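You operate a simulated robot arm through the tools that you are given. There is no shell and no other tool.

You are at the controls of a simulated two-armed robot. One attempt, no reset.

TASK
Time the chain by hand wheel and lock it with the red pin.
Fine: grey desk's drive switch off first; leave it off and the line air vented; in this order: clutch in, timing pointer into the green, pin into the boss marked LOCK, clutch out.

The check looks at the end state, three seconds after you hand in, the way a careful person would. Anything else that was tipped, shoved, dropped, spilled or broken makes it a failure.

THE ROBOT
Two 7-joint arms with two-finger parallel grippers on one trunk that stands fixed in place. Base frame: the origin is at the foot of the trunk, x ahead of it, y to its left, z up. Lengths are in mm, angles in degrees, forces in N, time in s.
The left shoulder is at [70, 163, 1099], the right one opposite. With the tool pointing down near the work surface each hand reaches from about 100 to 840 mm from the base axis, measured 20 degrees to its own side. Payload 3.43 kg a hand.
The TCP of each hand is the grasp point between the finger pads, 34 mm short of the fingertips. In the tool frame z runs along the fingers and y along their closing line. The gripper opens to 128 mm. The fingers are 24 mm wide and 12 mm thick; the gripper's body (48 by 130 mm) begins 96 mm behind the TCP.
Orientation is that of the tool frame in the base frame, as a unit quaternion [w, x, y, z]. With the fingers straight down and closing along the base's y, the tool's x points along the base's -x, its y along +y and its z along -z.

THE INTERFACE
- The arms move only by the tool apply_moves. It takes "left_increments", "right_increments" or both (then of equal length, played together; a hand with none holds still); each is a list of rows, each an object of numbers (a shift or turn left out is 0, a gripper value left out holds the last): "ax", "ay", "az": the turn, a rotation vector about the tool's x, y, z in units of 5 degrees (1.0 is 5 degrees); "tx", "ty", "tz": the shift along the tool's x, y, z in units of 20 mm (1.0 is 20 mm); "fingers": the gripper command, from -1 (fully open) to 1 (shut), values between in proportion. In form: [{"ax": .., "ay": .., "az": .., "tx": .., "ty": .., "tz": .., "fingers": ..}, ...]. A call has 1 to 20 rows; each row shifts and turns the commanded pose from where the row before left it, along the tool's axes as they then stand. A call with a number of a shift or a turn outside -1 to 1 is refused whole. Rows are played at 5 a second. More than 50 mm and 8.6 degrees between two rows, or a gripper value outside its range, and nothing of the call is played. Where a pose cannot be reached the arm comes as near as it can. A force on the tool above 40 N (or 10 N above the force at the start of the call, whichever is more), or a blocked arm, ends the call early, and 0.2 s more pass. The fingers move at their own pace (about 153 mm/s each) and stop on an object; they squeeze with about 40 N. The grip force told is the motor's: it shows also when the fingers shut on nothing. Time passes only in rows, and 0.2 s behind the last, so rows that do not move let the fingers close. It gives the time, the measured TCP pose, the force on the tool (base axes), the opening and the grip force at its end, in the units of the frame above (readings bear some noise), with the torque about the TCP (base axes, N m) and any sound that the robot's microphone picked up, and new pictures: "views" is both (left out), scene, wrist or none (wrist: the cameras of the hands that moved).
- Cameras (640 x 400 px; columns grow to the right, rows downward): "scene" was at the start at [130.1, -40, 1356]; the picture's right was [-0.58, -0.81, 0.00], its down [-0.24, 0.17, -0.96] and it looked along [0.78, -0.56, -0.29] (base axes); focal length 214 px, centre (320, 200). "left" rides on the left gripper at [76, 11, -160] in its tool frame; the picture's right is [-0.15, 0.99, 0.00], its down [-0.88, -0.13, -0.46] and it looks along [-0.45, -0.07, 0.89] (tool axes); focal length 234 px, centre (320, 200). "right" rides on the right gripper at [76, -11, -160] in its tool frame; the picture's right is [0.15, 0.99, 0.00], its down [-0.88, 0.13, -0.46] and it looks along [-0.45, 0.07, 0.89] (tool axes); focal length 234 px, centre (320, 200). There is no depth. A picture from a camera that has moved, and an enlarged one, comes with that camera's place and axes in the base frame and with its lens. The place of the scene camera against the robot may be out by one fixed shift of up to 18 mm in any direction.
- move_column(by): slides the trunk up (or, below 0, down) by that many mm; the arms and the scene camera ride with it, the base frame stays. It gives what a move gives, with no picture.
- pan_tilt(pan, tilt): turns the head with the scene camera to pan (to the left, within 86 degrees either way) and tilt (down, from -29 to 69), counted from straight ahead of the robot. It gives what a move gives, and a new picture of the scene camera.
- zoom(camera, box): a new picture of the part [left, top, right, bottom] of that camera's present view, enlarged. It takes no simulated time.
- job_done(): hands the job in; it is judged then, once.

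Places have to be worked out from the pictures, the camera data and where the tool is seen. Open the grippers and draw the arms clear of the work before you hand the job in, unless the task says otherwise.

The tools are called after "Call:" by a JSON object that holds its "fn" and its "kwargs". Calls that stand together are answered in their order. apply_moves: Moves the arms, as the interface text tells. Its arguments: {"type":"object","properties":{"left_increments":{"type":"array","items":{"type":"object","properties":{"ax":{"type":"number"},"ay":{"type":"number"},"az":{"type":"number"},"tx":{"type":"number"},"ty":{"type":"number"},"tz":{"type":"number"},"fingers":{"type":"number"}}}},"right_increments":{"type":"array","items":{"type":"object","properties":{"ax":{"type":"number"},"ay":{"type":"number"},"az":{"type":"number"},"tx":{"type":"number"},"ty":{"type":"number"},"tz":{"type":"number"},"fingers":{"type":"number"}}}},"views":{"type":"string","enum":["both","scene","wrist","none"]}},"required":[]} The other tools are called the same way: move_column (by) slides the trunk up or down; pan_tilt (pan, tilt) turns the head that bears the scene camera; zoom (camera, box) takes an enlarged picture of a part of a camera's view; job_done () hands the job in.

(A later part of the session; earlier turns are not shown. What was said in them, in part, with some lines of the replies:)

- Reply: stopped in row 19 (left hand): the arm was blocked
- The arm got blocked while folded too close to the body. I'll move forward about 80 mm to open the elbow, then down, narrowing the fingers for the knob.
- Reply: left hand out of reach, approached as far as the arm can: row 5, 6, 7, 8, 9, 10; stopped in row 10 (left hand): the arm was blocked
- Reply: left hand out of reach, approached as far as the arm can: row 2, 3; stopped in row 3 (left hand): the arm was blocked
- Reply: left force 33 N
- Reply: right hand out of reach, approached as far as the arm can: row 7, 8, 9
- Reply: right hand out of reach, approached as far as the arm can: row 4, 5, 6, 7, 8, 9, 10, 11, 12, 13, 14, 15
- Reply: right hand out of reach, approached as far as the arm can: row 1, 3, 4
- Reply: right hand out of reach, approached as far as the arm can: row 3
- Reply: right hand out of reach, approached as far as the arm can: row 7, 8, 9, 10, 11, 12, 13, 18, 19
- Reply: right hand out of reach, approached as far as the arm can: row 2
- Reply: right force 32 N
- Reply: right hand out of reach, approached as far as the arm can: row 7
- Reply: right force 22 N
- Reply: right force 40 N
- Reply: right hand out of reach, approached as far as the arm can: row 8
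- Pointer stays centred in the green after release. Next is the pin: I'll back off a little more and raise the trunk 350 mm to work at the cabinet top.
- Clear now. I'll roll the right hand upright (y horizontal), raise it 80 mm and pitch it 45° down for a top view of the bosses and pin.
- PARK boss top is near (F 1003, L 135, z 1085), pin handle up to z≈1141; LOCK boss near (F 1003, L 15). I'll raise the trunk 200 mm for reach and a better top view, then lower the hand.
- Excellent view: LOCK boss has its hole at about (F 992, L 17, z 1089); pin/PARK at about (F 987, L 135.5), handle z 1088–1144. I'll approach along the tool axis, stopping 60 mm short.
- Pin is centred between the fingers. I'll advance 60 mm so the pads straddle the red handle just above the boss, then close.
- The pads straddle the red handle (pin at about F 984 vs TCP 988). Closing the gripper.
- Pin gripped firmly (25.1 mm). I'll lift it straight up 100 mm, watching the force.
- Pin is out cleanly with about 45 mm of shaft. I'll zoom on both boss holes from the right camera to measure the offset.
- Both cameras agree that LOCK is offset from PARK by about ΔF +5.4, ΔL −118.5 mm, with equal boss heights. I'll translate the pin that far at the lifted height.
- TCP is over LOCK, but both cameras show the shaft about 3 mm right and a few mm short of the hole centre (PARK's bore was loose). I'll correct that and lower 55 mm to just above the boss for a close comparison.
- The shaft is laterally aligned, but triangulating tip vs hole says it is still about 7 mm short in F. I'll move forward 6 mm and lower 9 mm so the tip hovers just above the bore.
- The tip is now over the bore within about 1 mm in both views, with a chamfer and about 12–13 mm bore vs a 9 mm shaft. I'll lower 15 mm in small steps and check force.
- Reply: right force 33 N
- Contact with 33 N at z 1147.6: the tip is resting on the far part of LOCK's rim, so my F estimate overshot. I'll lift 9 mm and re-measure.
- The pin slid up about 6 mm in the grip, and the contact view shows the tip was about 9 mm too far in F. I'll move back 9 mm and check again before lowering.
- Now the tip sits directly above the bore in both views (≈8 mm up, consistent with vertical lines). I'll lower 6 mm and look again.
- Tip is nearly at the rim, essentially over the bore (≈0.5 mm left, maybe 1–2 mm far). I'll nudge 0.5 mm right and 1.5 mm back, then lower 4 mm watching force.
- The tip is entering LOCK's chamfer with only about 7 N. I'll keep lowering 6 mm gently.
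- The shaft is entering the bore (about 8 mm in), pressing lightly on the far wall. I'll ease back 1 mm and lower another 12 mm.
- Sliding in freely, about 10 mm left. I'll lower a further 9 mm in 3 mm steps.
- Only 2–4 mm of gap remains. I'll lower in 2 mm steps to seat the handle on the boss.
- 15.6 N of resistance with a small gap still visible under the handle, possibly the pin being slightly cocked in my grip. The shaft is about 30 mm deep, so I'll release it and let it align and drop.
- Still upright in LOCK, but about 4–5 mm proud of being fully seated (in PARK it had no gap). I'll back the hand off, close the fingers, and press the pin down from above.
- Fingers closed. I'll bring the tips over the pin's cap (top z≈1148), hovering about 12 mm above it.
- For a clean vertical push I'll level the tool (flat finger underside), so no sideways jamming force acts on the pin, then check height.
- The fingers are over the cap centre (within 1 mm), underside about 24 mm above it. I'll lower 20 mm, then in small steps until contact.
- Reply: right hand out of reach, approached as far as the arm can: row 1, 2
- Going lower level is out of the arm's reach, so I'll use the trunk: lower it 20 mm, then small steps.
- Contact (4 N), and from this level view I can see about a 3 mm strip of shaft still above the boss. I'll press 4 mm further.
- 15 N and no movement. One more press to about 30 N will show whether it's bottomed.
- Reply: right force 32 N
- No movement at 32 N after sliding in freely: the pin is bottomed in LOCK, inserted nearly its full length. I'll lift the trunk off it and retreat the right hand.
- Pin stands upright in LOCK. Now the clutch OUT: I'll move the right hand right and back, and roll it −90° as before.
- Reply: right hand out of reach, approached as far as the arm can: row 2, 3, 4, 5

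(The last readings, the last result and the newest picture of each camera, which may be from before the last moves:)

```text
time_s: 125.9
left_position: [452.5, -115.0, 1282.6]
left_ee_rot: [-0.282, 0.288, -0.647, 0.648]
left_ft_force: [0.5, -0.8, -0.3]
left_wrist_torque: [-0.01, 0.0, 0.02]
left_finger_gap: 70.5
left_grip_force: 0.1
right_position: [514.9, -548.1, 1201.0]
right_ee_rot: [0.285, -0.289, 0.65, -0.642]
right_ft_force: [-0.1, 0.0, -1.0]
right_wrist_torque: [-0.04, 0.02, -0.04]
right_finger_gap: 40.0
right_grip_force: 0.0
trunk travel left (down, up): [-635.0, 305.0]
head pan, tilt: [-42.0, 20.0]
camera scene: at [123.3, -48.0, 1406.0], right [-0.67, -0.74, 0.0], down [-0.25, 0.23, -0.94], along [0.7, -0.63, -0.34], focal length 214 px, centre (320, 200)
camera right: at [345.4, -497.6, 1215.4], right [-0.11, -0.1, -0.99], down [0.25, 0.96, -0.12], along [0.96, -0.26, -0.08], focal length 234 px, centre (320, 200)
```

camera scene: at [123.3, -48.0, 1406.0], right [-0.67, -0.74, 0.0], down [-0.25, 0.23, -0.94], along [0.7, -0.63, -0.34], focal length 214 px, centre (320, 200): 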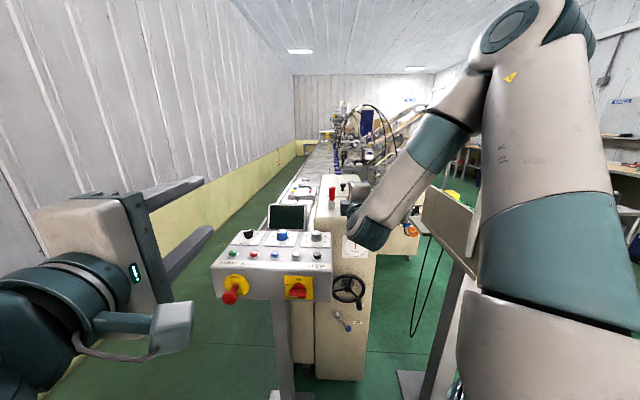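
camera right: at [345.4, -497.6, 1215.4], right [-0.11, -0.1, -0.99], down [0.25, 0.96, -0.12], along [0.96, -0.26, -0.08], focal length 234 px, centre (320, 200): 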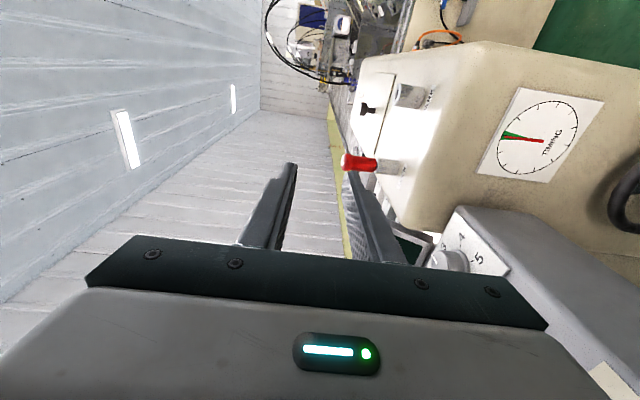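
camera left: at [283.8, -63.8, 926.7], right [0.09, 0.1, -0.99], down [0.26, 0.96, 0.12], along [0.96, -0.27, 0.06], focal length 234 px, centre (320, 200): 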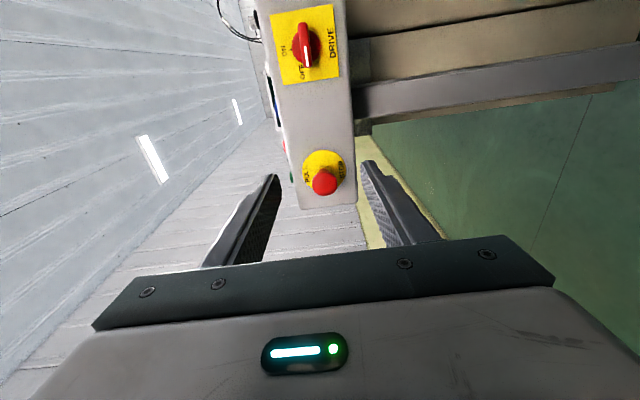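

Posture is fine. I'll shift right a bit and lower the trunk in stages toward the clutch.

Call:
{"fn": "apply_moves", "kwargs": {"right_increments": [{"tx": 0.8}, {"tx": 0.8}, {"tx": 0.5}], "views": "none"}}

Call:
{"fn": "move_column", "kwargs": {"by": -300}}

Call:
{"fn": "apply_moves", "kwargs": {"right_increments": [{}]}}

```text
time_s: 126.7
left_position: [453.3, -115.1, 1282.4]
left_ee_rot: [-0.284, 0.288, -0.646, 0.647]
left_ft_force: [0.7, 0.1, -0.1]
left_wrist_torque: [-0.01, 0.0, 0.0]
left_finger_gap: 70.3
left_grip_force: 0.0
right_position: [515.6, -548.7, 1202.6]
right_ee_rot: [0.285, -0.288, 0.651, -0.642]
right_ft_force: [-0.3, 0.3, 0.4]
right_wrist_torque: [0.0, 0.01, 0.01]
right_finger_gap: 39.6
right_grip_force: 0.1
right hand out of reach, approached as far as the arm can: row 1, 2, 3
trunk travel left (down, up): [-635.0, 305.0]
head pan, tilt: [-42.0, 20.0]
```

```text
time_s: 129.7
left_position: [451.9, -115.6, 983.3]
left_ee_rot: [-0.284, 0.287, -0.646, 0.648]
left_ft_force: [-0.1, 0.8, 0.2]
left_wrist_torque: [-0.01, -0.01, 0.02]
left_finger_gap: 70.2
left_grip_force: 0.1
right_position: [514.8, -548.6, 900.6]
right_ee_rot: [0.286, -0.288, 0.65, -0.642]
right_ft_force: [0.0, 1.2, -0.4]
right_wrist_torque: [0.03, -0.01, 0.03]
right_finger_gap: 39.8
right_grip_force: 0.0
trunk travel left (down, up): [-335.0, 605.0]
head pan, tilt: [-42.0, 20.0]
```

```text
time_s: 130.1
left_position: [452.1, -114.9, 982.8]
left_ee_rot: [-0.282, 0.288, -0.646, 0.648]
left_ft_force: [-0.2, -0.5, -0.5]
left_wrist_torque: [0.01, 0.03, 0.02]
left_finger_gap: 70.4
left_grip_force: 0.0
right_position: [514.7, -548.9, 901.4]
right_ee_rot: [0.285, -0.288, 0.651, -0.642]
right_ft_force: [0.2, 0.5, -0.2]
right_wrist_torque: [0.0, 0.02, -0.01]
right_finger_gap: 39.8
right_grip_force: 0.1
trunk travel left (down, up): [-335.0, 605.0]
head pan, tilt: [-42.0, 20.0]
camera scene: at [123.2, -48.0, 1106.1], right [-0.67, -0.74, 0.0], down [-0.25, 0.23, -0.94], along [0.7, -0.63, -0.34], focal length 214 px, centre (320, 200)
camera right: at [345.3, -497.5, 915.3], right [-0.11, -0.1, -0.99], down [0.25, 0.96, -0.12], along [0.96, -0.26, -0.08], focal length 234 px, centre (320, 200)
```

scene: 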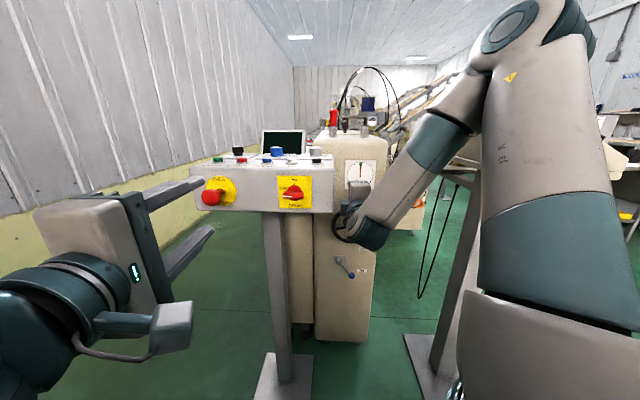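
right: 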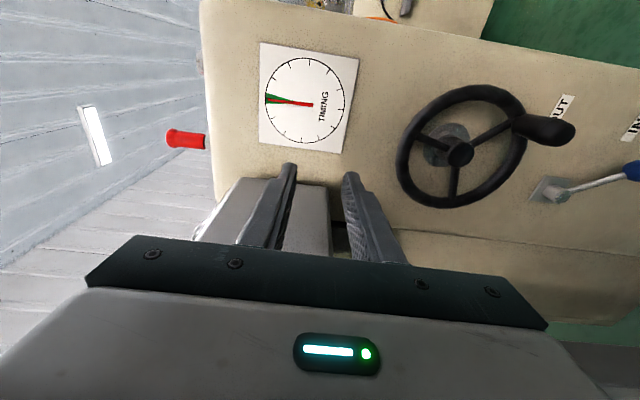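

Pointer is still in the green. I'll pitch the hand 30° down here (frees the wrist), then try to move right.

Call:
{"fn": "apply_moves", "kwargs": {"right_increments": [{"ax": -1}, {"ax": -1}, {"ax": -1}, {"ax": -1}, {"ax": -1}, {"ax": -1}, {"tx": 0.8}, {"tx": 0.8}, {"tx": 0.7}], "views": "wrist"}}

```text
time_s: 132.1
left_position: [452.5, -115.0, 982.6]
left_ee_rot: [-0.283, 0.288, -0.647, 0.647]
left_ft_force: [-0.2, 0.4, -0.1]
left_wrist_torque: [0.0, -0.01, -0.01]
left_finger_gap: 70.6
left_grip_force: 0.1
right_position: [484.8, -582.9, 900.9]
right_ee_rot: [0.2, -0.351, 0.795, -0.453]
right_ft_force: [-0.1, -0.2, 0.2]
right_wrist_torque: [0.0, -0.01, -0.02]
right_finger_gap: 39.7
right_grip_force: 0.0
trunk travel left (down, up): [-335.0, 605.0]
head pan, tilt: [-42.0, 20.0]
camera right: at [335.9, -550.9, 992.7], right [-0.47, 0.23, -0.85], down [0.25, 0.96, 0.12], along [0.85, -0.16, -0.51], focal length 234 px, centre (320, 200)
```

right: 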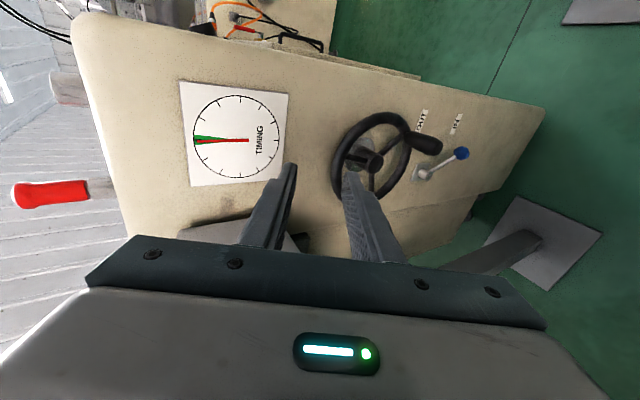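

At L≈109 now. I'll retreat 35 mm to clear the wheel handle and lower the trunk 320 mm.

Call:
{"fn": "apply_moves", "kwargs": {"right_increments": [{"tz": -0.9}, {"tz": -0.9}], "views": "none"}}

Call:
{"fn": "move_column", "kwargs": {"by": -320}}

Call:
{"fn": "apply_moves", "kwargs": {"right_increments": [{}]}}

```text
time_s: 132.7
left_position: [451.5, -115.6, 982.4]
left_ee_rot: [-0.283, 0.287, -0.647, 0.647]
left_ft_force: [-0.4, 0.0, -0.5]
left_wrist_torque: [-0.02, 0.0, -0.02]
left_finger_gap: 70.5
left_grip_force: 0.1
right_position: [461.1, -561.5, 919.3]
right_ee_rot: [0.201, -0.351, 0.795, -0.452]
right_ft_force: [-0.1, 0.1, 0.7]
right_wrist_torque: [0.0, 0.01, -0.04]
right_finger_gap: 40.2
right_grip_force: 0.0
trunk travel left (down, up): [-335.0, 605.0]
head pan, tilt: [-42.0, 20.0]
```

```text
time_s: 135.9
left_position: [452.8, -114.7, 663.5]
left_ee_rot: [-0.283, 0.287, -0.647, 0.647]
left_ft_force: [0.7, 0.1, 0.0]
left_wrist_torque: [0.02, 0.01, 0.04]
left_finger_gap: 70.6
left_grip_force: 0.0
right_position: [461.7, -561.2, 598.1]
right_ee_rot: [0.201, -0.352, 0.795, -0.452]
right_ft_force: [0.0, 0.6, 0.5]
right_wrist_torque: [-0.02, -0.01, 0.02]
right_finger_gap: 39.9
right_grip_force: 0.0
trunk travel left (down, up): [-15.0, 925.0]
head pan, tilt: [-42.0, 20.0]
```

```text
time_s: 136.3
left_position: [451.7, -113.8, 663.3]
left_ee_rot: [-0.283, 0.287, -0.646, 0.648]
left_ft_force: [-0.3, -0.4, 0.0]
left_wrist_torque: [-0.02, -0.01, 0.02]
left_finger_gap: 70.3
left_grip_force: 0.1
right_position: [461.0, -561.7, 597.0]
right_ee_rot: [0.201, -0.352, 0.795, -0.452]
right_ft_force: [0.2, 0.1, -0.1]
right_wrist_torque: [-0.02, 0.0, -0.03]
right_finger_gap: 39.7
right_grip_force: 0.1
trunk travel left (down, up): [-15.0, 925.0]
head pan, tilt: [-42.0, 20.0]
camera scene: at [123.1, -48.0, 786.1], right [-0.67, -0.74, 0.0], down [-0.25, 0.23, -0.94], along [0.7, -0.63, -0.34], focal length 214 px, centre (320, 200)
camera right: at [312.0, -529.4, 689.6], right [-0.47, 0.23, -0.85], down [0.25, 0.96, 0.12], along [0.85, -0.16, -0.51], focal length 234 px, centre (320, 200)
```

scene: 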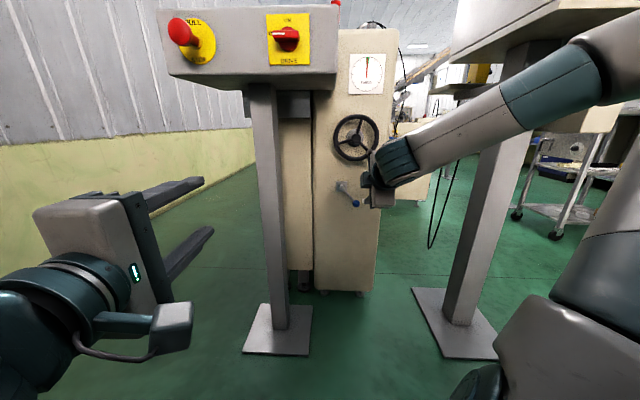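
right: 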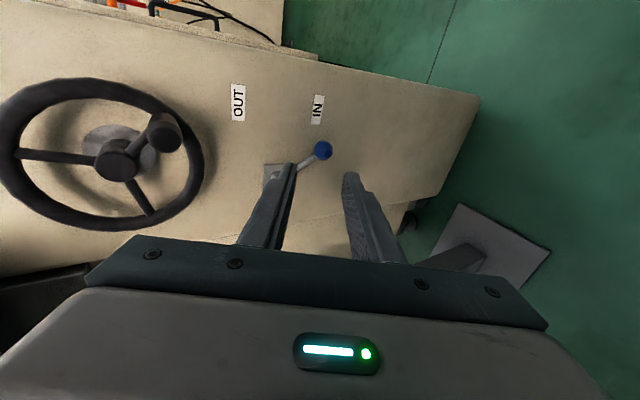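

The ball (IN) lies about 169 mm ahead along the tool, 7.5 mm toward the lower finger. I'll centre and advance 100 mm, then verify.

Call:
{"fn": "apply_moves", "kwargs": {"right_increments": [{"ty": 0.37}, {"tz": 1}, {"tz": 1}, {"tz": 1}, {"tz": 1}, {"tz": 1}], "views": "wrist"}}

Call:
{"fn": "zoom", "kwargs": {"camera": "right", "box": [200, 80, 440, 230]}}

```text
time_s: 137.7
left_position: [453.2, -114.6, 663.4]
left_ee_rot: [-0.283, 0.287, -0.646, 0.648]
left_ft_force: [-0.3, -0.6, -0.1]
left_wrist_torque: [-0.01, 0.0, -0.01]
left_finger_gap: 70.6
left_grip_force: 0.1
right_position: [521.4, -616.8, 538.0]
right_ee_rot: [0.202, -0.352, 0.795, -0.452]
right_ft_force: [0.1, 0.6, 0.1]
right_wrist_torque: [0.01, 0.03, 0.02]
right_finger_gap: 40.2
right_grip_force: 0.1
trunk travel left (down, up): [-15.0, 925.0]
head pan, tilt: [-42.0, 20.0]
camera right: at [372.3, -584.8, 630.8], right [-0.47, 0.23, -0.85], down [0.25, 0.96, 0.12], along [0.85, -0.16, -0.51], focal length 234 px, centre (320, 200)
```

right: 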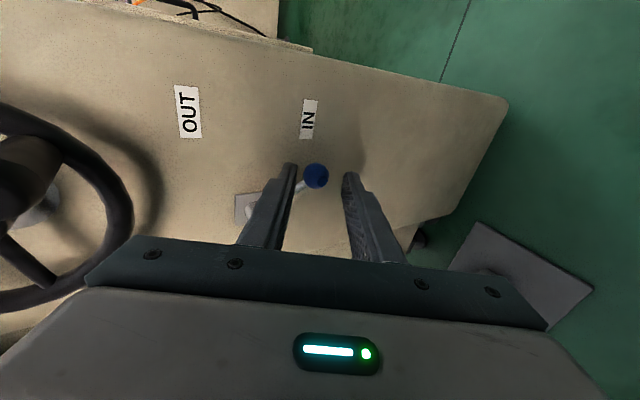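

```text
2.67 times, centred on (320, 155) of right
camera zoom: at [372.3, -584.8, 630.8], right [-0.47, 0.23, -0.85], down [0.25, 0.96, 0.12], along [0.85, -0.16, -0.51], focal length 624 px, centre (320, 320)
```

zoom: 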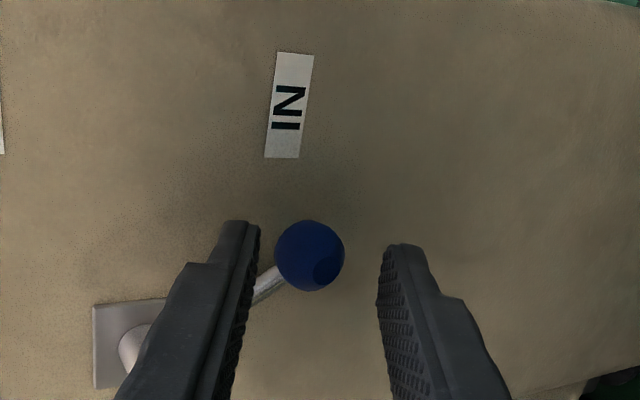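

Aligned with the ball between the fingers. I'll advance 44 mm to enclose it.

Call:
{"fn": "apply_moves", "kwargs": {"right_increments": [{"ty": -0.12}, {"tz": 0.75}, {"tz": 0.75}, {"tz": 0.7}], "views": "wrist"}}

Call:
{"fn": "zoom", "kwargs": {"camera": "right", "box": [200, 80, 440, 230]}}

```text
time_s: 138.7
left_position: [453.5, -115.0, 662.8]
left_ee_rot: [-0.283, 0.288, -0.646, 0.647]
left_ft_force: [-0.1, 0.5, 0.0]
left_wrist_torque: [-0.03, 0.0, -0.01]
left_finger_gap: 70.5
left_grip_force: 0.0
right_position: [551.0, -644.2, 519.4]
right_ee_rot: [0.201, -0.352, 0.795, -0.452]
right_ft_force: [0.8, 0.8, 0.0]
right_wrist_torque: [0.03, -0.02, -0.01]
right_finger_gap: 40.0
right_grip_force: 0.1
trunk travel left (down, up): [-15.0, 925.0]
head pan, tilt: [-42.0, 20.0]
camera right: at [402.1, -611.7, 611.5], right [-0.47, 0.23, -0.85], down [0.25, 0.96, 0.12], along [0.85, -0.16, -0.51], focal length 234 px, centre (320, 200)
```

right: 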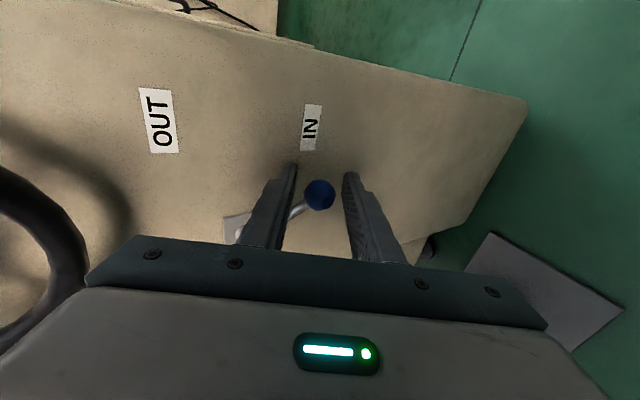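

```text
2.67 times, centred on (320, 155) of right
camera zoom: at [402.1, -611.7, 611.5], right [-0.47, 0.23, -0.85], down [0.25, 0.96, 0.12], along [0.85, -0.16, -0.51], focal length 624 px, centre (320, 320)
```

zoom: 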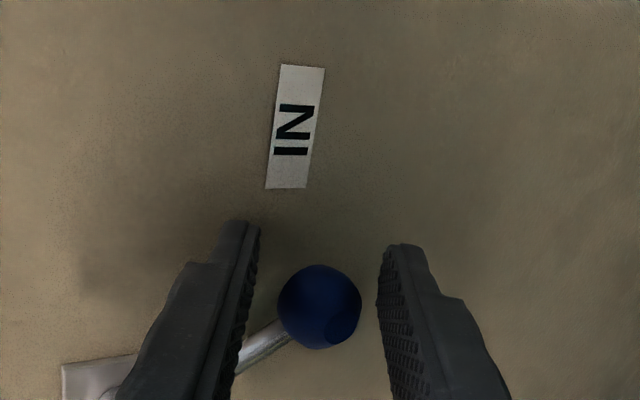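

Ball enclosed. I'll lift straight up 60 mm with the lower finger, then check; the wheel handle above right must be avoided, so I'll drift left afterwards.

Call:
{"fn": "apply_moves", "kwargs": {"right_increments": [{"tz": -0.2545, "ty": -0.43}, {"tz": -0.2545, "ty": -0.43}, {"tz": -0.2545, "ty": -0.43}, {"tz": -0.2545, "ty": -0.43}, {"tz": -0.2545, "ty": -0.43}, {"tz": -0.2545, "ty": -0.43}], "views": "wrist"}}

Call:
{"fn": "zoom", "kwargs": {"camera": "right", "box": [200, 80, 440, 230]}}

```text
time_s: 140.1
left_position: [452.9, -114.9, 662.1]
left_ee_rot: [-0.283, 0.287, -0.647, 0.647]
left_ft_force: [0.2, 0.6, 0.1]
left_wrist_torque: [0.02, 0.0, -0.04]
left_finger_gap: 70.6
left_grip_force: 0.0
right_position: [551.2, -643.0, 581.3]
right_ee_rot: [0.201, -0.352, 0.795, -0.452]
right_ft_force: [0.5, 0.6, 0.6]
right_wrist_torque: [0.0, 0.01, 0.02]
right_finger_gap: 40.2
right_grip_force: 0.1
trunk travel left (down, up): [-15.0, 925.0]
head pan, tilt: [-42.0, 20.0]
camera right: at [401.6, -610.6, 672.6], right [-0.47, 0.23, -0.85], down [0.25, 0.96, 0.12], along [0.85, -0.16, -0.51], focal length 234 px, centre (320, 200)
```

right: 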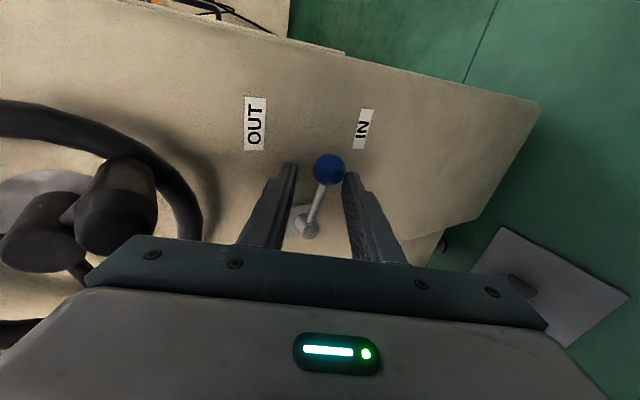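

```text
2.67 times, centred on (320, 155) of right
camera zoom: at [401.6, -610.6, 672.6], right [-0.47, 0.23, -0.85], down [0.25, 0.96, 0.12], along [0.85, -0.16, -0.51], focal length 624 px, centre (320, 320)
```

zoom: 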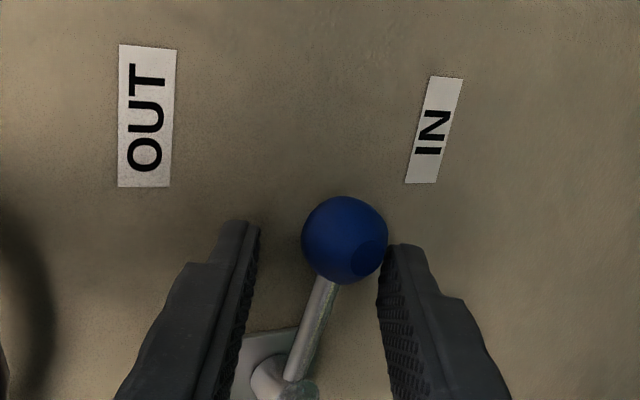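

Lever is about horizontal. I'll continue up 30 mm while drifting 13 mm left so the upper finger stays clear of the wheel handle.

Call:
{"fn": "apply_moves", "kwargs": {"right_increments": [{"tz": -0.2545, "ty": -0.43, "tx": -0.2}, {"tz": -0.2545, "ty": -0.43, "tx": -0.22}, {"tz": -0.2545, "ty": -0.43, "tx": -0.22}], "views": "wrist"}}

Call:
{"fn": "zoom", "kwargs": {"camera": "right", "box": [200, 80, 440, 230]}}

```text
time_s: 140.9
left_position: [453.3, -115.2, 662.5]
left_ee_rot: [-0.283, 0.288, -0.646, 0.647]
left_ft_force: [0.2, 0.0, -0.1]
left_wrist_torque: [-0.03, 0.01, -0.01]
left_finger_gap: 70.6
left_grip_force: 0.0
right_position: [559.7, -634.3, 610.6]
right_ee_rot: [0.202, -0.352, 0.794, -0.452]
right_ft_force: [0.1, 1.0, 0.0]
right_wrist_torque: [0.02, 0.02, 0.01]
right_finger_gap: 40.7
right_grip_force: 0.2
trunk travel left (down, up): [-15.0, 925.0]
head pan, tilt: [-42.0, 20.0]
camera right: at [410.0, -601.5, 701.9], right [-0.47, 0.23, -0.85], down [0.25, 0.96, 0.12], along [0.85, -0.16, -0.51], focal length 234 px, centre (320, 200)
```

right: 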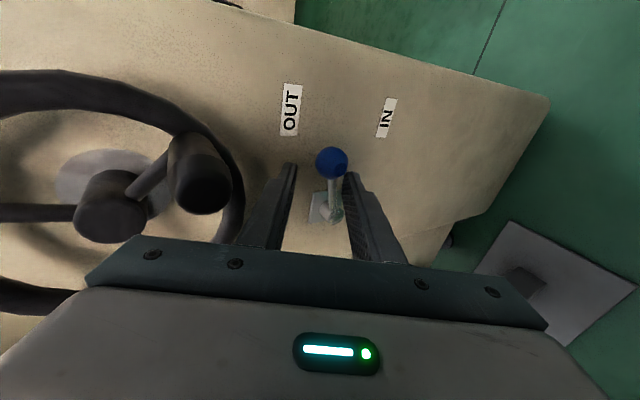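

```text
2.67 times, centred on (320, 155) of right
camera zoom: at [410.0, -601.5, 701.9], right [-0.47, 0.23, -0.85], down [0.25, 0.96, 0.12], along [0.85, -0.16, -0.51], focal length 624 px, centre (320, 320)
```

zoom: 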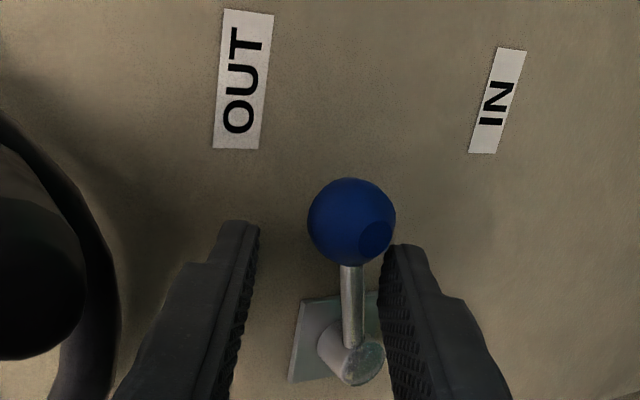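

Ball at about 25° above horizontal, and the handle stays about 10 mm clear of the finger. Up 20 mm more.

Call:
{"fn": "apply_moves", "kwargs": {"right_increments": [{"tz": -0.2545, "ty": -0.43}, {"tz": -0.2545, "ty": -0.43, "tx": -0.05}, {}], "views": "wrist"}}

Call:
{"fn": "zoom", "kwargs": {"camera": "right", "box": [200, 80, 440, 230]}}

```text
time_s: 141.7
left_position: [452.3, -115.0, 662.9]
left_ee_rot: [-0.284, 0.287, -0.646, 0.648]
left_ft_force: [0.5, -0.3, 0.4]
left_wrist_torque: [0.01, -0.03, -0.01]
left_finger_gap: 70.7
left_grip_force: 0.1
right_position: [560.5, -634.8, 629.6]
right_ee_rot: [0.201, -0.351, 0.795, -0.452]
right_ft_force: [-0.9, 0.9, 0.0]
right_wrist_torque: [0.05, 0.01, -0.05]
right_finger_gap: 40.2
right_grip_force: 0.3
trunk travel left (down, up): [-15.0, 925.0]
head pan, tilt: [-42.0, 20.0]
camera right: at [410.8, -601.5, 721.3], right [-0.47, 0.23, -0.85], down [0.25, 0.96, 0.12], along [0.85, -0.16, -0.51], focal length 234 px, centre (320, 200)
```

right: 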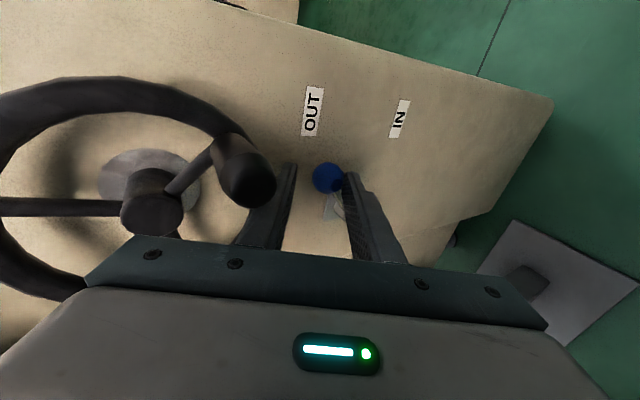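

```text
2.67 times, centred on (320, 155) of right
camera zoom: at [410.8, -601.5, 721.3], right [-0.47, 0.23, -0.85], down [0.25, 0.96, 0.12], along [0.85, -0.16, -0.51], focal length 624 px, centre (320, 320)
```

zoom: 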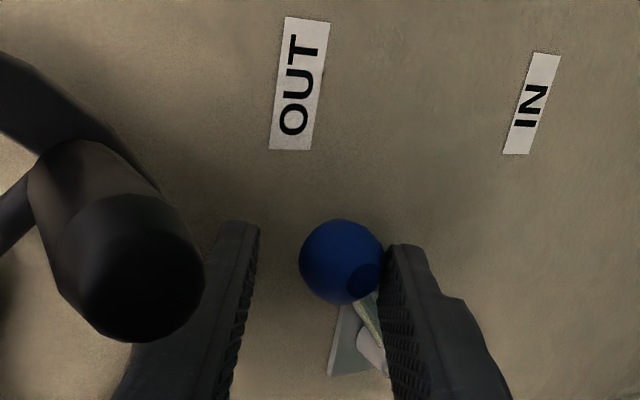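

Ball is near its OUT position (≈47°). I'll raise 3 mm at a time until the stop is felt.

Call:
{"fn": "apply_moves", "kwargs": {"right_increments": [{"tz": -0.0764, "ty": -0.129}, {"tz": -0.0764, "ty": -0.129}, {}], "views": "wrist"}}

Call:
{"fn": "zoom", "kwargs": {"camera": "right", "box": [200, 80, 440, 230]}}

```text
time_s: 142.5
left_position: [452.0, -115.5, 661.4]
left_ee_rot: [-0.283, 0.288, -0.646, 0.648]
left_ft_force: [0.7, 0.3, 0.1]
left_wrist_torque: [0.02, 0.01, 0.02]
left_finger_gap: 70.5
left_grip_force: 0.1
right_position: [561.1, -634.3, 631.9]
right_ee_rot: [0.201, -0.35, 0.795, -0.453]
right_ft_force: [-4.1, 3.6, -13.0]
right_wrist_torque: [0.07, 0.25, -0.1]
right_finger_gap: 40.1
right_grip_force: 0.6
trunk travel left (down, up): [-15.0, 925.0]
head pan, tilt: [-42.0, 20.0]
camera right: at [411.1, -600.9, 723.2], right [-0.47, 0.23, -0.85], down [0.25, 0.96, 0.12], along [0.85, -0.16, -0.51], focal length 234 px, centre (320, 200)
```

right: 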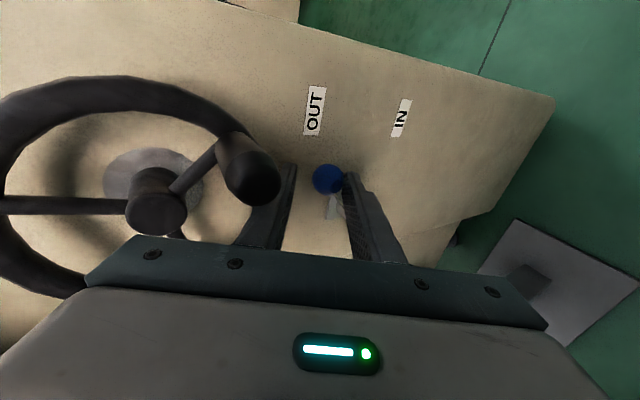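

```text
2.67 times, centred on (320, 155) of right
camera zoom: at [411.1, -600.9, 723.2], right [-0.47, 0.23, -0.85], down [0.25, 0.96, 0.12], along [0.85, -0.16, -0.51], focal length 624 px, centre (320, 320)
```

zoom: 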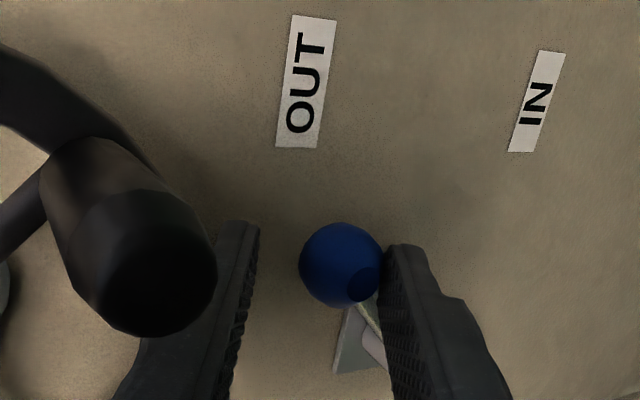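

Ball is back at (L 98, z 611) — its original OUT position, and force shows the stop. I'll ease down 4 mm and retreat along the tool axis.

Call:
{"fn": "apply_moves", "kwargs": {"right_increments": [{"tz": 0.13, "ty": 0.22}, {"ty": 0.08}, {"tz": -0.5}, {"tz": -1}, {"tz": -1}, {"tz": -1}, {"tz": -1}, {"tz": -1}]}}

Call:
{"fn": "zoom", "kwargs": {"camera": "right", "box": [140, 30, 440, 220]}}

Call:
{"fn": "zoom", "kwargs": {"camera": "scene", "box": [300, 30, 420, 220]}}

```text
time_s: 144.3
left_position: [452.6, -115.1, 662.3]
left_ee_rot: [-0.283, 0.288, -0.646, 0.647]
left_ft_force: [0.3, -0.1, -0.2]
left_wrist_torque: [-0.02, 0.01, 0.01]
left_finger_gap: 70.4
left_grip_force: 0.1
right_position: [492.2, -557.1, 656.2]
right_ee_rot: [0.202, -0.351, 0.794, -0.454]
right_ft_force: [-0.5, 0.4, -1.0]
right_wrist_torque: [0.01, 0.01, 0.03]
right_finger_gap: 40.0
right_grip_force: 0.1
right hand out of reach, approached as far as the arm can: row 4, 5, 6, 7, 8
trunk travel left (down, up): [-15.0, 925.0]
head pan, tilt: [-42.0, 20.0]
camera scene: at [123.2, -48.0, 786.0], right [-0.67, -0.74, 0.0], down [-0.25, 0.23, -0.94], along [0.7, -0.63, -0.34], focal length 214 px, centre (320, 200)
camera right: at [342.0, -524.9, 745.5], right [-0.47, 0.23, -0.85], down [0.25, 0.96, 0.12], along [0.85, -0.16, -0.51], focal length 234 px, centre (320, 200)
```

scene: 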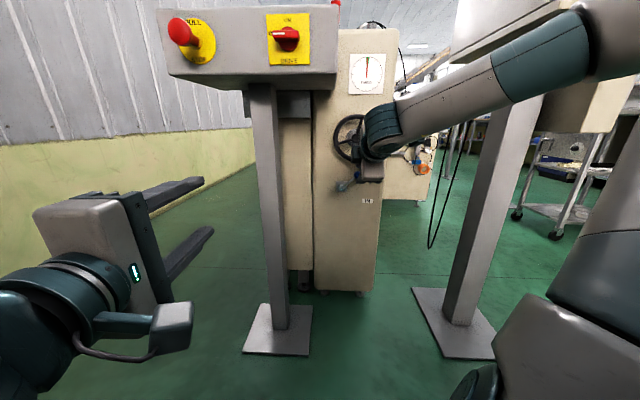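
right: 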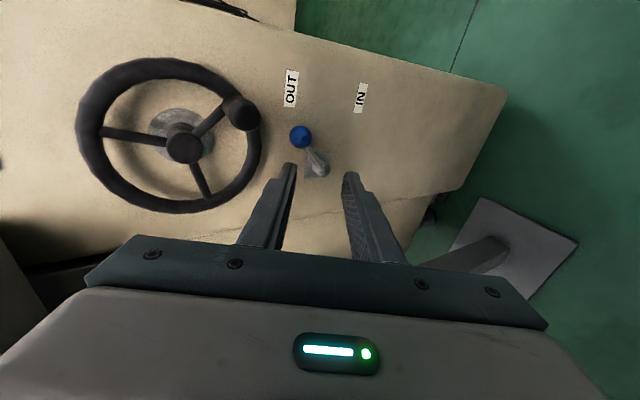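

```text
2.11 times, centred on (290, 125) of right
camera zoom: at [342.0, -524.9, 745.5], right [-0.47, 0.23, -0.85], down [0.25, 0.96, 0.12], along [0.85, -0.16, -0.51], focal length 493 px, centre (383, 358)
```

zoom: 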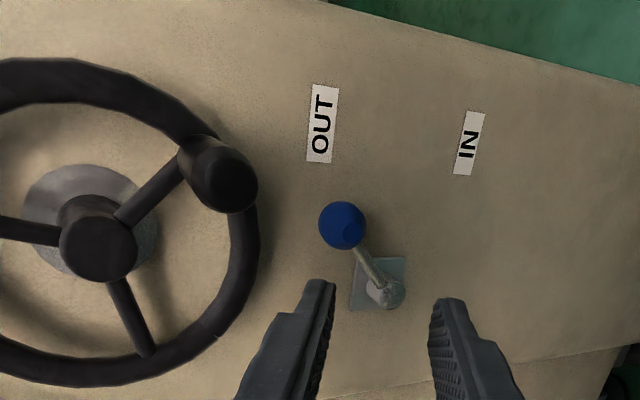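

```text
2.11 times, centred on (360, 125) of scene
camera zoom: at [123.2, -48.0, 786.0], right [-0.67, -0.74, 0.0], down [-0.25, 0.23, -0.94], along [0.7, -0.63, -0.34], focal length 452 px, centre (236, 358)
```

zoom: 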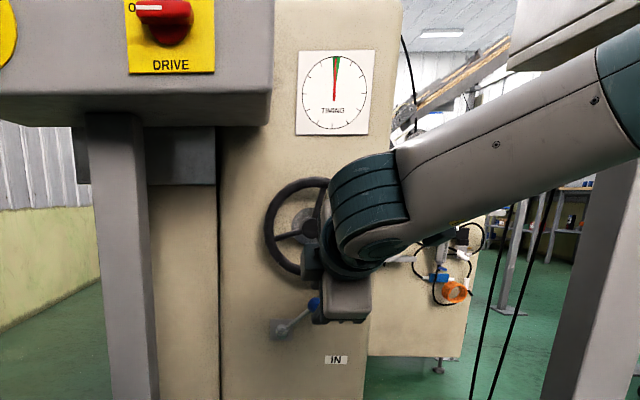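

Lever is at OUT again. Checking the dial pointer and the lever closely.

Call:
{"fn": "zoom", "kwargs": {"camera": "scene", "box": [340, 45, 395, 105]}}

Call:
{"fn": "move_column", "kwargs": {"by": 300}}

Call:
{"fn": "apply_moves", "kwargs": {"right_increments": [{}]}}

```text
6.67 times, centred on (368, 75) of scene
camera zoom: at [123.2, -48.0, 786.0], right [-0.67, -0.74, 0.0], down [-0.25, 0.23, -0.94], along [0.7, -0.63, -0.34], focal length 1430 px, centre (3, 1033)
```

zoom: 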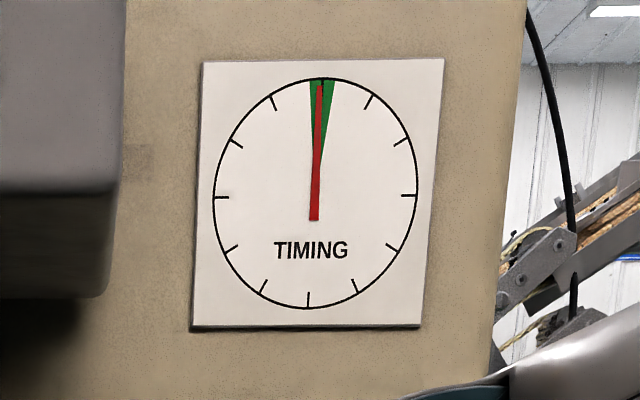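

```text
time_s: 147.3
left_position: [452.0, -115.3, 962.9]
left_ee_rot: [-0.282, 0.288, -0.647, 0.648]
left_ft_force: [0.3, -0.2, 0.6]
left_wrist_torque: [0.05, -0.01, 0.04]
left_finger_gap: 70.4
left_grip_force: 0.0
right_position: [491.1, -558.1, 954.9]
right_ee_rot: [0.202, -0.35, 0.794, -0.454]
right_ft_force: [-0.3, -0.1, 0.3]
right_wrist_torque: [0.01, -0.01, -0.02]
right_finger_gap: 40.2
right_grip_force: 0.0
trunk travel left (down, up): [-315.0, 625.0]
head pan, tilt: [-42.0, 20.0]
```

```text
time_s: 147.7
left_position: [453.4, -114.8, 963.3]
left_ee_rot: [-0.283, 0.288, -0.646, 0.648]
left_ft_force: [0.5, -0.4, 0.4]
left_wrist_torque: [-0.03, 0.0, -0.01]
left_finger_gap: 70.2
left_grip_force: 0.0
right_position: [492.3, -558.4, 953.8]
right_ee_rot: [0.202, -0.349, 0.794, -0.454]
right_ft_force: [0.3, -0.5, 0.1]
right_wrist_torque: [-0.03, -0.01, 0.0]
right_finger_gap: 40.2
right_grip_force: 0.0
trunk travel left (down, up): [-315.0, 625.0]
head pan, tilt: [-42.0, 20.0]
camera scene: at [123.2, -48.0, 1086.0], right [-0.67, -0.74, 0.0], down [-0.25, 0.23, -0.94], along [0.7, -0.63, -0.34], focal length 214 px, centre (320, 200)
camera right: at [342.1, -525.1, 1045.5], right [-0.47, 0.23, -0.85], down [0.25, 0.96, 0.12], along [0.85, -0.16, -0.51], focal length 234 px, centre (320, 200)
```

scene: 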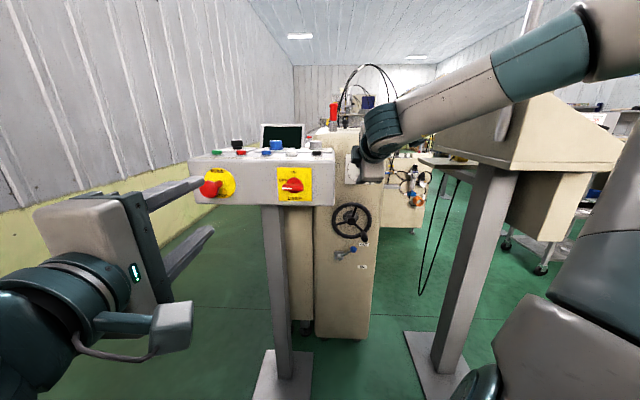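
right: 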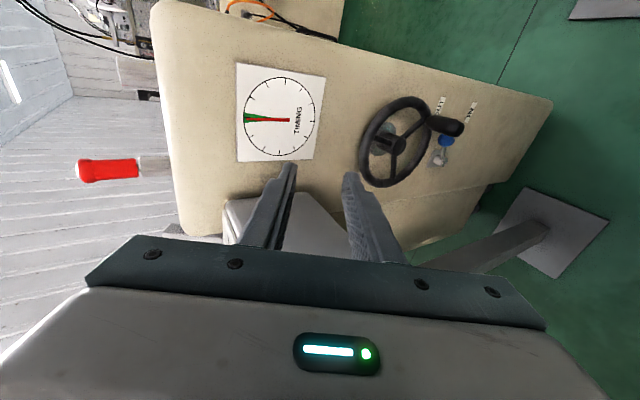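

Pointer in the green, clutch OUT, switch OFF. I'll check the pin from this side view.

Call:
{"fn": "zoom", "kwargs": {"camera": "right", "box": [60, 130, 200, 210]}}

Call:
{"fn": "zoom", "kwargs": {"camera": "scene", "box": [310, 90, 370, 140]}}

Call:
{"fn": "zoom", "kwargs": {"camera": "scene", "box": [310, 190, 390, 290]}}

```text
4.57 times, centred on (130, 170) of right
camera zoom: at [342.1, -525.1, 1045.5], right [-0.47, 0.23, -0.85], down [0.25, 0.96, 0.12], along [0.85, -0.16, -0.51], focal length 1070 px, centre (1189, 337)
```

zoom: 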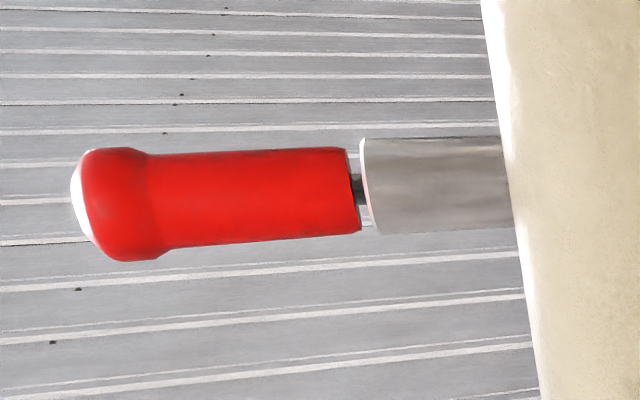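

```text
8.00 times, centred on (340, 115) of scene
camera zoom: at [123.2, -48.0, 1086.0], right [-0.67, -0.74, 0.0], down [-0.25, 0.23, -0.94], along [0.7, -0.63, -0.34], focal length 1716 px, centre (160, 880)
```

zoom: 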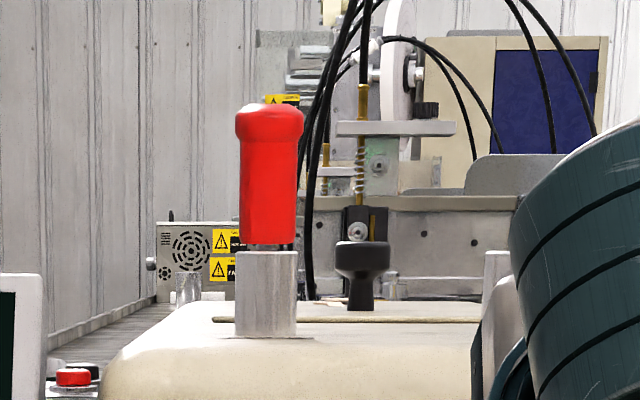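

```text
4.00 times, centred on (350, 240) of scene
camera zoom: at [123.2, -48.0, 1086.0], right [-0.67, -0.74, 0.0], down [-0.25, 0.23, -0.94], along [0.7, -0.63, -0.34], focal length 858 px, centre (200, 40)
```

zoom: 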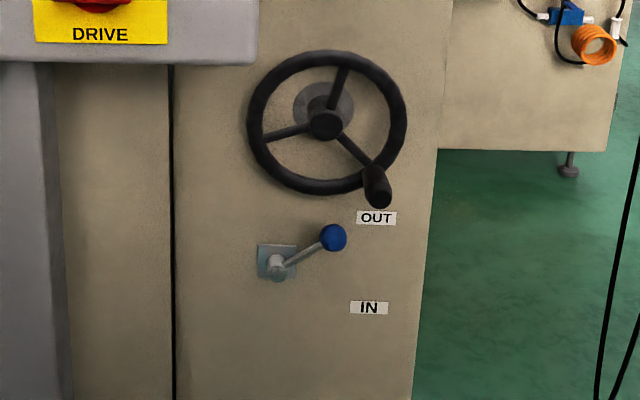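

Everything is in its final state: pin deep in LOCK, lever OUT, switch OFF, pointer in green. Now I withdraw: pitch the right hand to point down, pull it back toward the robot, and open both grippers.

Call:
{"fn": "apply_moves", "kwargs": {"right_increments": [{"ax": -1}, {"ax": -1}, {"ax": -1}, {"ax": -1}, {"ax": -1}, {"ax": -1}, {"ax": -1}, {"ax": -1}, {"ax": -1}, {"ax": -1}, {"ax": -1}, {"ty": 0.8}, {"ty": 0.8}, {"ty": 0.8}, {"ty": 0.8}, {"ty": 0.8}, {"ty": 0.8}, {}], "left_increments": [{}, {}, {}, {}, {}, {}, {}, {}, {}, {}, {}, {}, {}, {}, {"fingers": -1}, {}, {}, {}]}}

```text
time_s: 151.5
left_position: [452.5, -114.7, 963.5]
left_ee_rot: [-0.283, 0.288, -0.647, 0.648]
left_ft_force: [0.5, 0.8, -0.1]
left_wrist_torque: [0.0, -0.01, 0.03]
left_finger_gap: 128.0
left_grip_force: 0.1
right_position: [452.1, -490.5, 825.0]
right_ee_rot: [0.173, -0.361, 0.83, -0.388]
right_ft_force: [0.4, 0.7, 1.0]
right_wrist_torque: [0.0, -0.01, 0.02]
right_finger_gap: 40.1
right_grip_force: 0.0
right hand out of reach, approached as far as the arm can: row 1, 2, 3, 4, 5, 6, 7, 8, 9, 10, 11
trunk travel left (down, up): [-315.0, 625.0]
head pan, tilt: [-42.0, 20.0]
camera scene: at [123.2, -47.9, 1086.1], right [-0.67, -0.74, 0.0], down [-0.25, 0.23, -0.94], along [0.7, -0.63, -0.34], focal length 214 px, centre (320, 200)
camera right: at [313.9, -468.1, 936.0], right [-0.56, 0.33, -0.76], down [0.28, 0.94, 0.2], along [0.78, -0.1, -0.62], focal length 234 px, centre (320, 200)
camera left: at [283.7, -63.7, 951.8], right [0.09, 0.1, -0.99], down [0.26, 0.96, 0.12], along [0.96, -0.27, 0.06], focal length 234 px, centre (320, 200)
```

scene: 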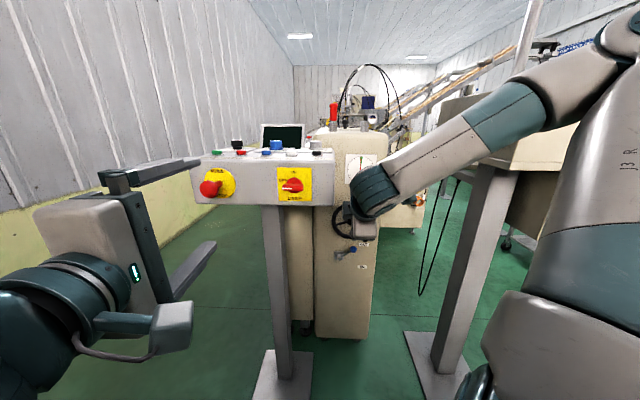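
right: 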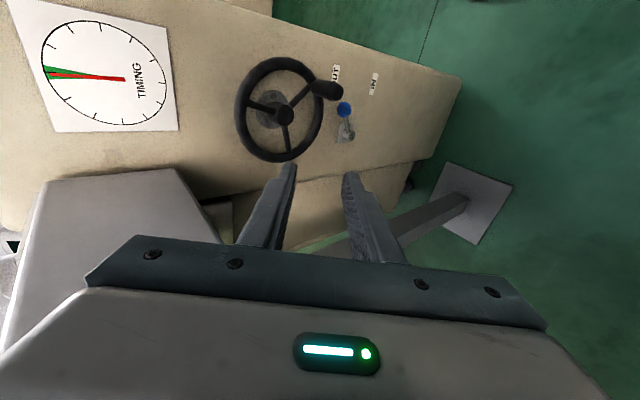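
left: 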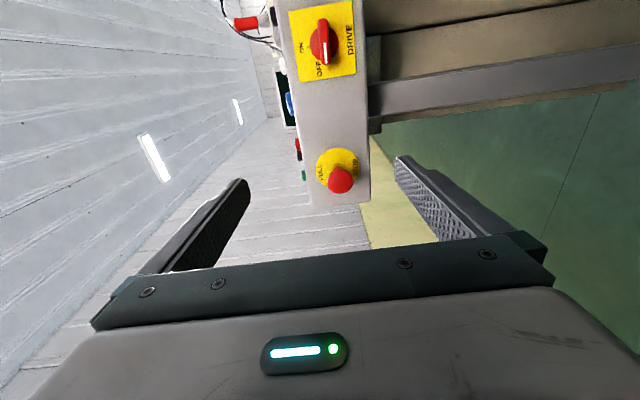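

The hand is clear of the machine but near the desk's side. I'll shift it right and back a bit, then open its gripper.

Call:
{"fn": "apply_moves", "kwargs": {"right_increments": [{"tx": 1}, {"tx": 1}, {"tx": 1}, {"tx": 0.5}, {"fingers": -0.5}, {}]}}

```text
time_s: 152.9
left_position: [452.5, -114.6, 963.4]
left_ee_rot: [-0.282, 0.288, -0.647, 0.647]
left_ft_force: [-1.3, 0.2, 0.4]
left_wrist_torque: [0.02, 0.02, -0.03]
left_finger_gap: 128.0
left_grip_force: 0.0
right_position: [410.8, -546.4, 828.8]
right_ee_rot: [0.174, -0.362, 0.83, -0.387]
right_ft_force: [-0.7, -0.1, 0.0]
right_wrist_torque: [-0.01, -0.02, -0.01]
right_finger_gap: 96.0
right_grip_force: 0.0
right hand out of reach, approached as far as the arm can: row 1, 2
trunk travel left (down, up): [-315.0, 625.0]
head pan, tilt: [-42.0, 20.0]
camera scene: at [123.2, -48.0, 1086.0], right [-0.67, -0.74, 0.0], down [-0.25, 0.23, -0.94], along [0.7, -0.63, -0.34], focal length 214 px, centre (320, 200)
camera right: at [272.3, -524.5, 939.0], right [-0.56, 0.33, -0.76], down [0.28, 0.94, 0.2], along [0.78, -0.1, -0.62], focal length 234 px, centre (320, 200)
```

scene: 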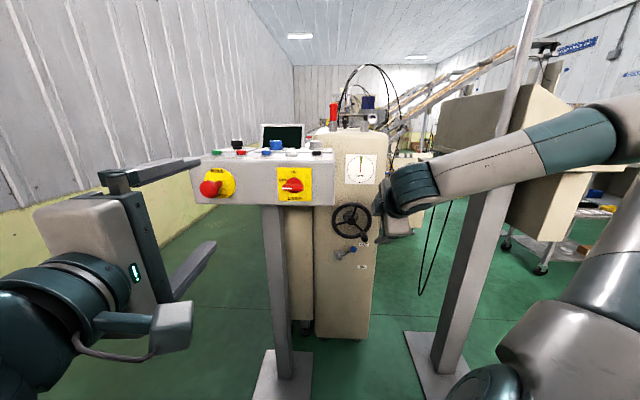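
right: 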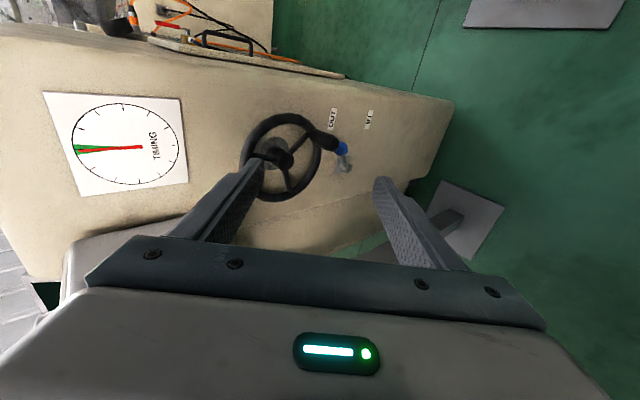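

Clear. I'll pull back a further 80 mm along the tool axis, open fully, and take a last look before handing in.

Call:
{"fn": "apply_moves", "kwargs": {"right_increments": [{"tz": -1}, {"tz": -1}, {"tz": -1}, {"tz": -1}, {"fingers": -1}, {}, {}]}}

Call:
{"fn": "zoom", "kwargs": {"camera": "scene", "box": [180, 90, 420, 280]}}

Call:
{"fn": "zoom", "kwargs": {"camera": "scene", "box": [310, 90, 400, 190]}}

```text
time_s: 154.5
left_position: [452.9, -115.5, 962.6]
left_ee_rot: [-0.283, 0.287, -0.646, 0.648]
left_ft_force: [-0.8, 1.3, -0.3]
left_wrist_torque: [0.0, -0.02, -0.01]
left_finger_gap: 128.0
left_grip_force: 0.0
right_position: [385.8, -516.0, 887.9]
right_ee_rot: [0.175, -0.359, 0.83, -0.39]
right_ft_force: [-0.7, -0.5, 0.2]
right_wrist_torque: [-0.02, 0.0, -0.05]
right_finger_gap: 128.1
right_grip_force: 0.0
right hand out of reach, approached as far as the arm can: row 1, 2, 3, 4
trunk travel left (down, up): [-315.0, 625.0]
head pan, tilt: [-42.0, 20.0]
camera scene: at [123.1, -47.9, 1086.1], right [-0.67, -0.74, 0.0], down [-0.25, 0.23, -0.94], along [0.7, -0.63, -0.34], focal length 214 px, centre (320, 200)
camera right: at [247.4, -492.0, 998.3], right [-0.55, 0.33, -0.77], down [0.28, 0.94, 0.2], along [0.78, -0.1, -0.61], focal length 234 px, centre (320, 200)
```

scene: 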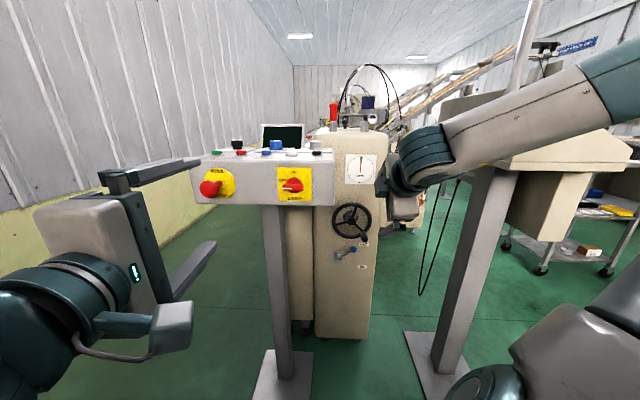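
right: 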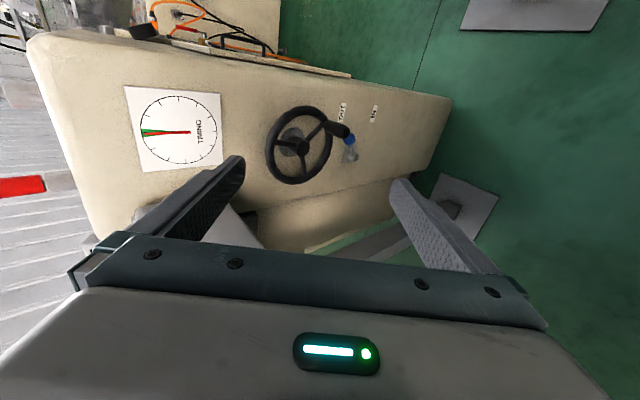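

```text
2.11 times, centred on (300, 185) of scene
camera zoom: at [123.1, -47.9, 1086.1], right [-0.67, -0.74, 0.0], down [-0.25, 0.23, -0.94], along [0.7, -0.63, -0.34], focal length 452 px, centre (362, 232)
```

zoom: 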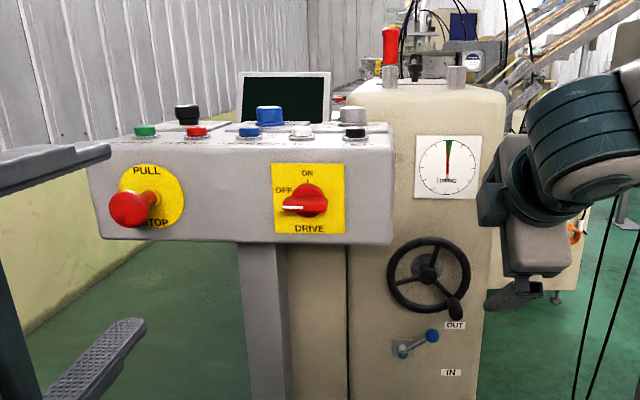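

```text
4.00 times, centred on (355, 140) of scene
camera zoom: at [123.1, -47.9, 1086.1], right [-0.67, -0.74, 0.0], down [-0.25, 0.23, -0.94], along [0.7, -0.63, -0.34], focal length 858 px, centre (180, 440)
```

zoom: 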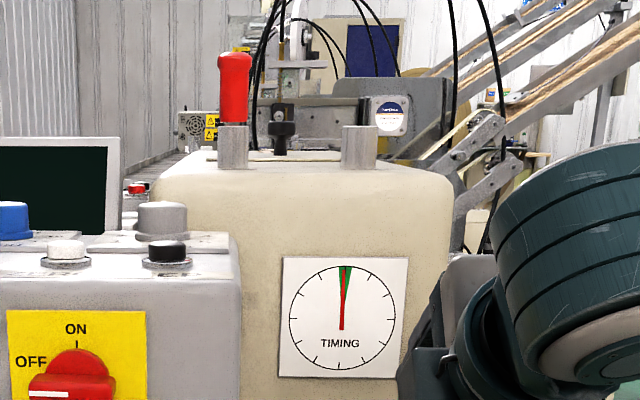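

The last pictures show the drive switch at OFF, the display dark, and the pointer in the green. The red pin stands in LOCK, PARK is empty, and the clutch lever is at OUT. Both grippers are open and clear of the work, so I'm handing in.

Call:
{"fn": "job_done", "kwargs": {}}

```text
The job is handed in.
```

I timed the chain with the hand wheel, locked it with the red pin and handed the job in. I followed the order you gave. The result of the check hasn't come back.

| Item | End state |
|---|---|
| Drive switch on the grey desk | OFF first, and left off; the display is dark |
| Line air | Not touched; the display read NO AIR at the start |
| Clutch | IN for the timing, then back to OUT after the pin went in; felt the stop each way |
| Timing pointer | In the green, still there after the clutch came out |
| Red pin | Upright in the LOCK boss; PARK is empty |
| Arms | Grippers open, both hands clear of the work |

- **Pin not fully down:** about 3–4 mm of shaft still shows between the handle and the LOCK boss, whereas in PARK the handle sat flush. It slid in freely, then stopped, and did not move under a 32 N push from above. I take that as the bottom of the bore, with roughly 34 mm of the shaft inside.
- **Other contacts:** on the first try at LOCK the pin tip rested on the rim at about 33 N before I lifted and realigned it. At the end of the clutch-out push, a finger may have touched the wheel rim lightly. I saw no damage from either, and the pointer stayed in the green.
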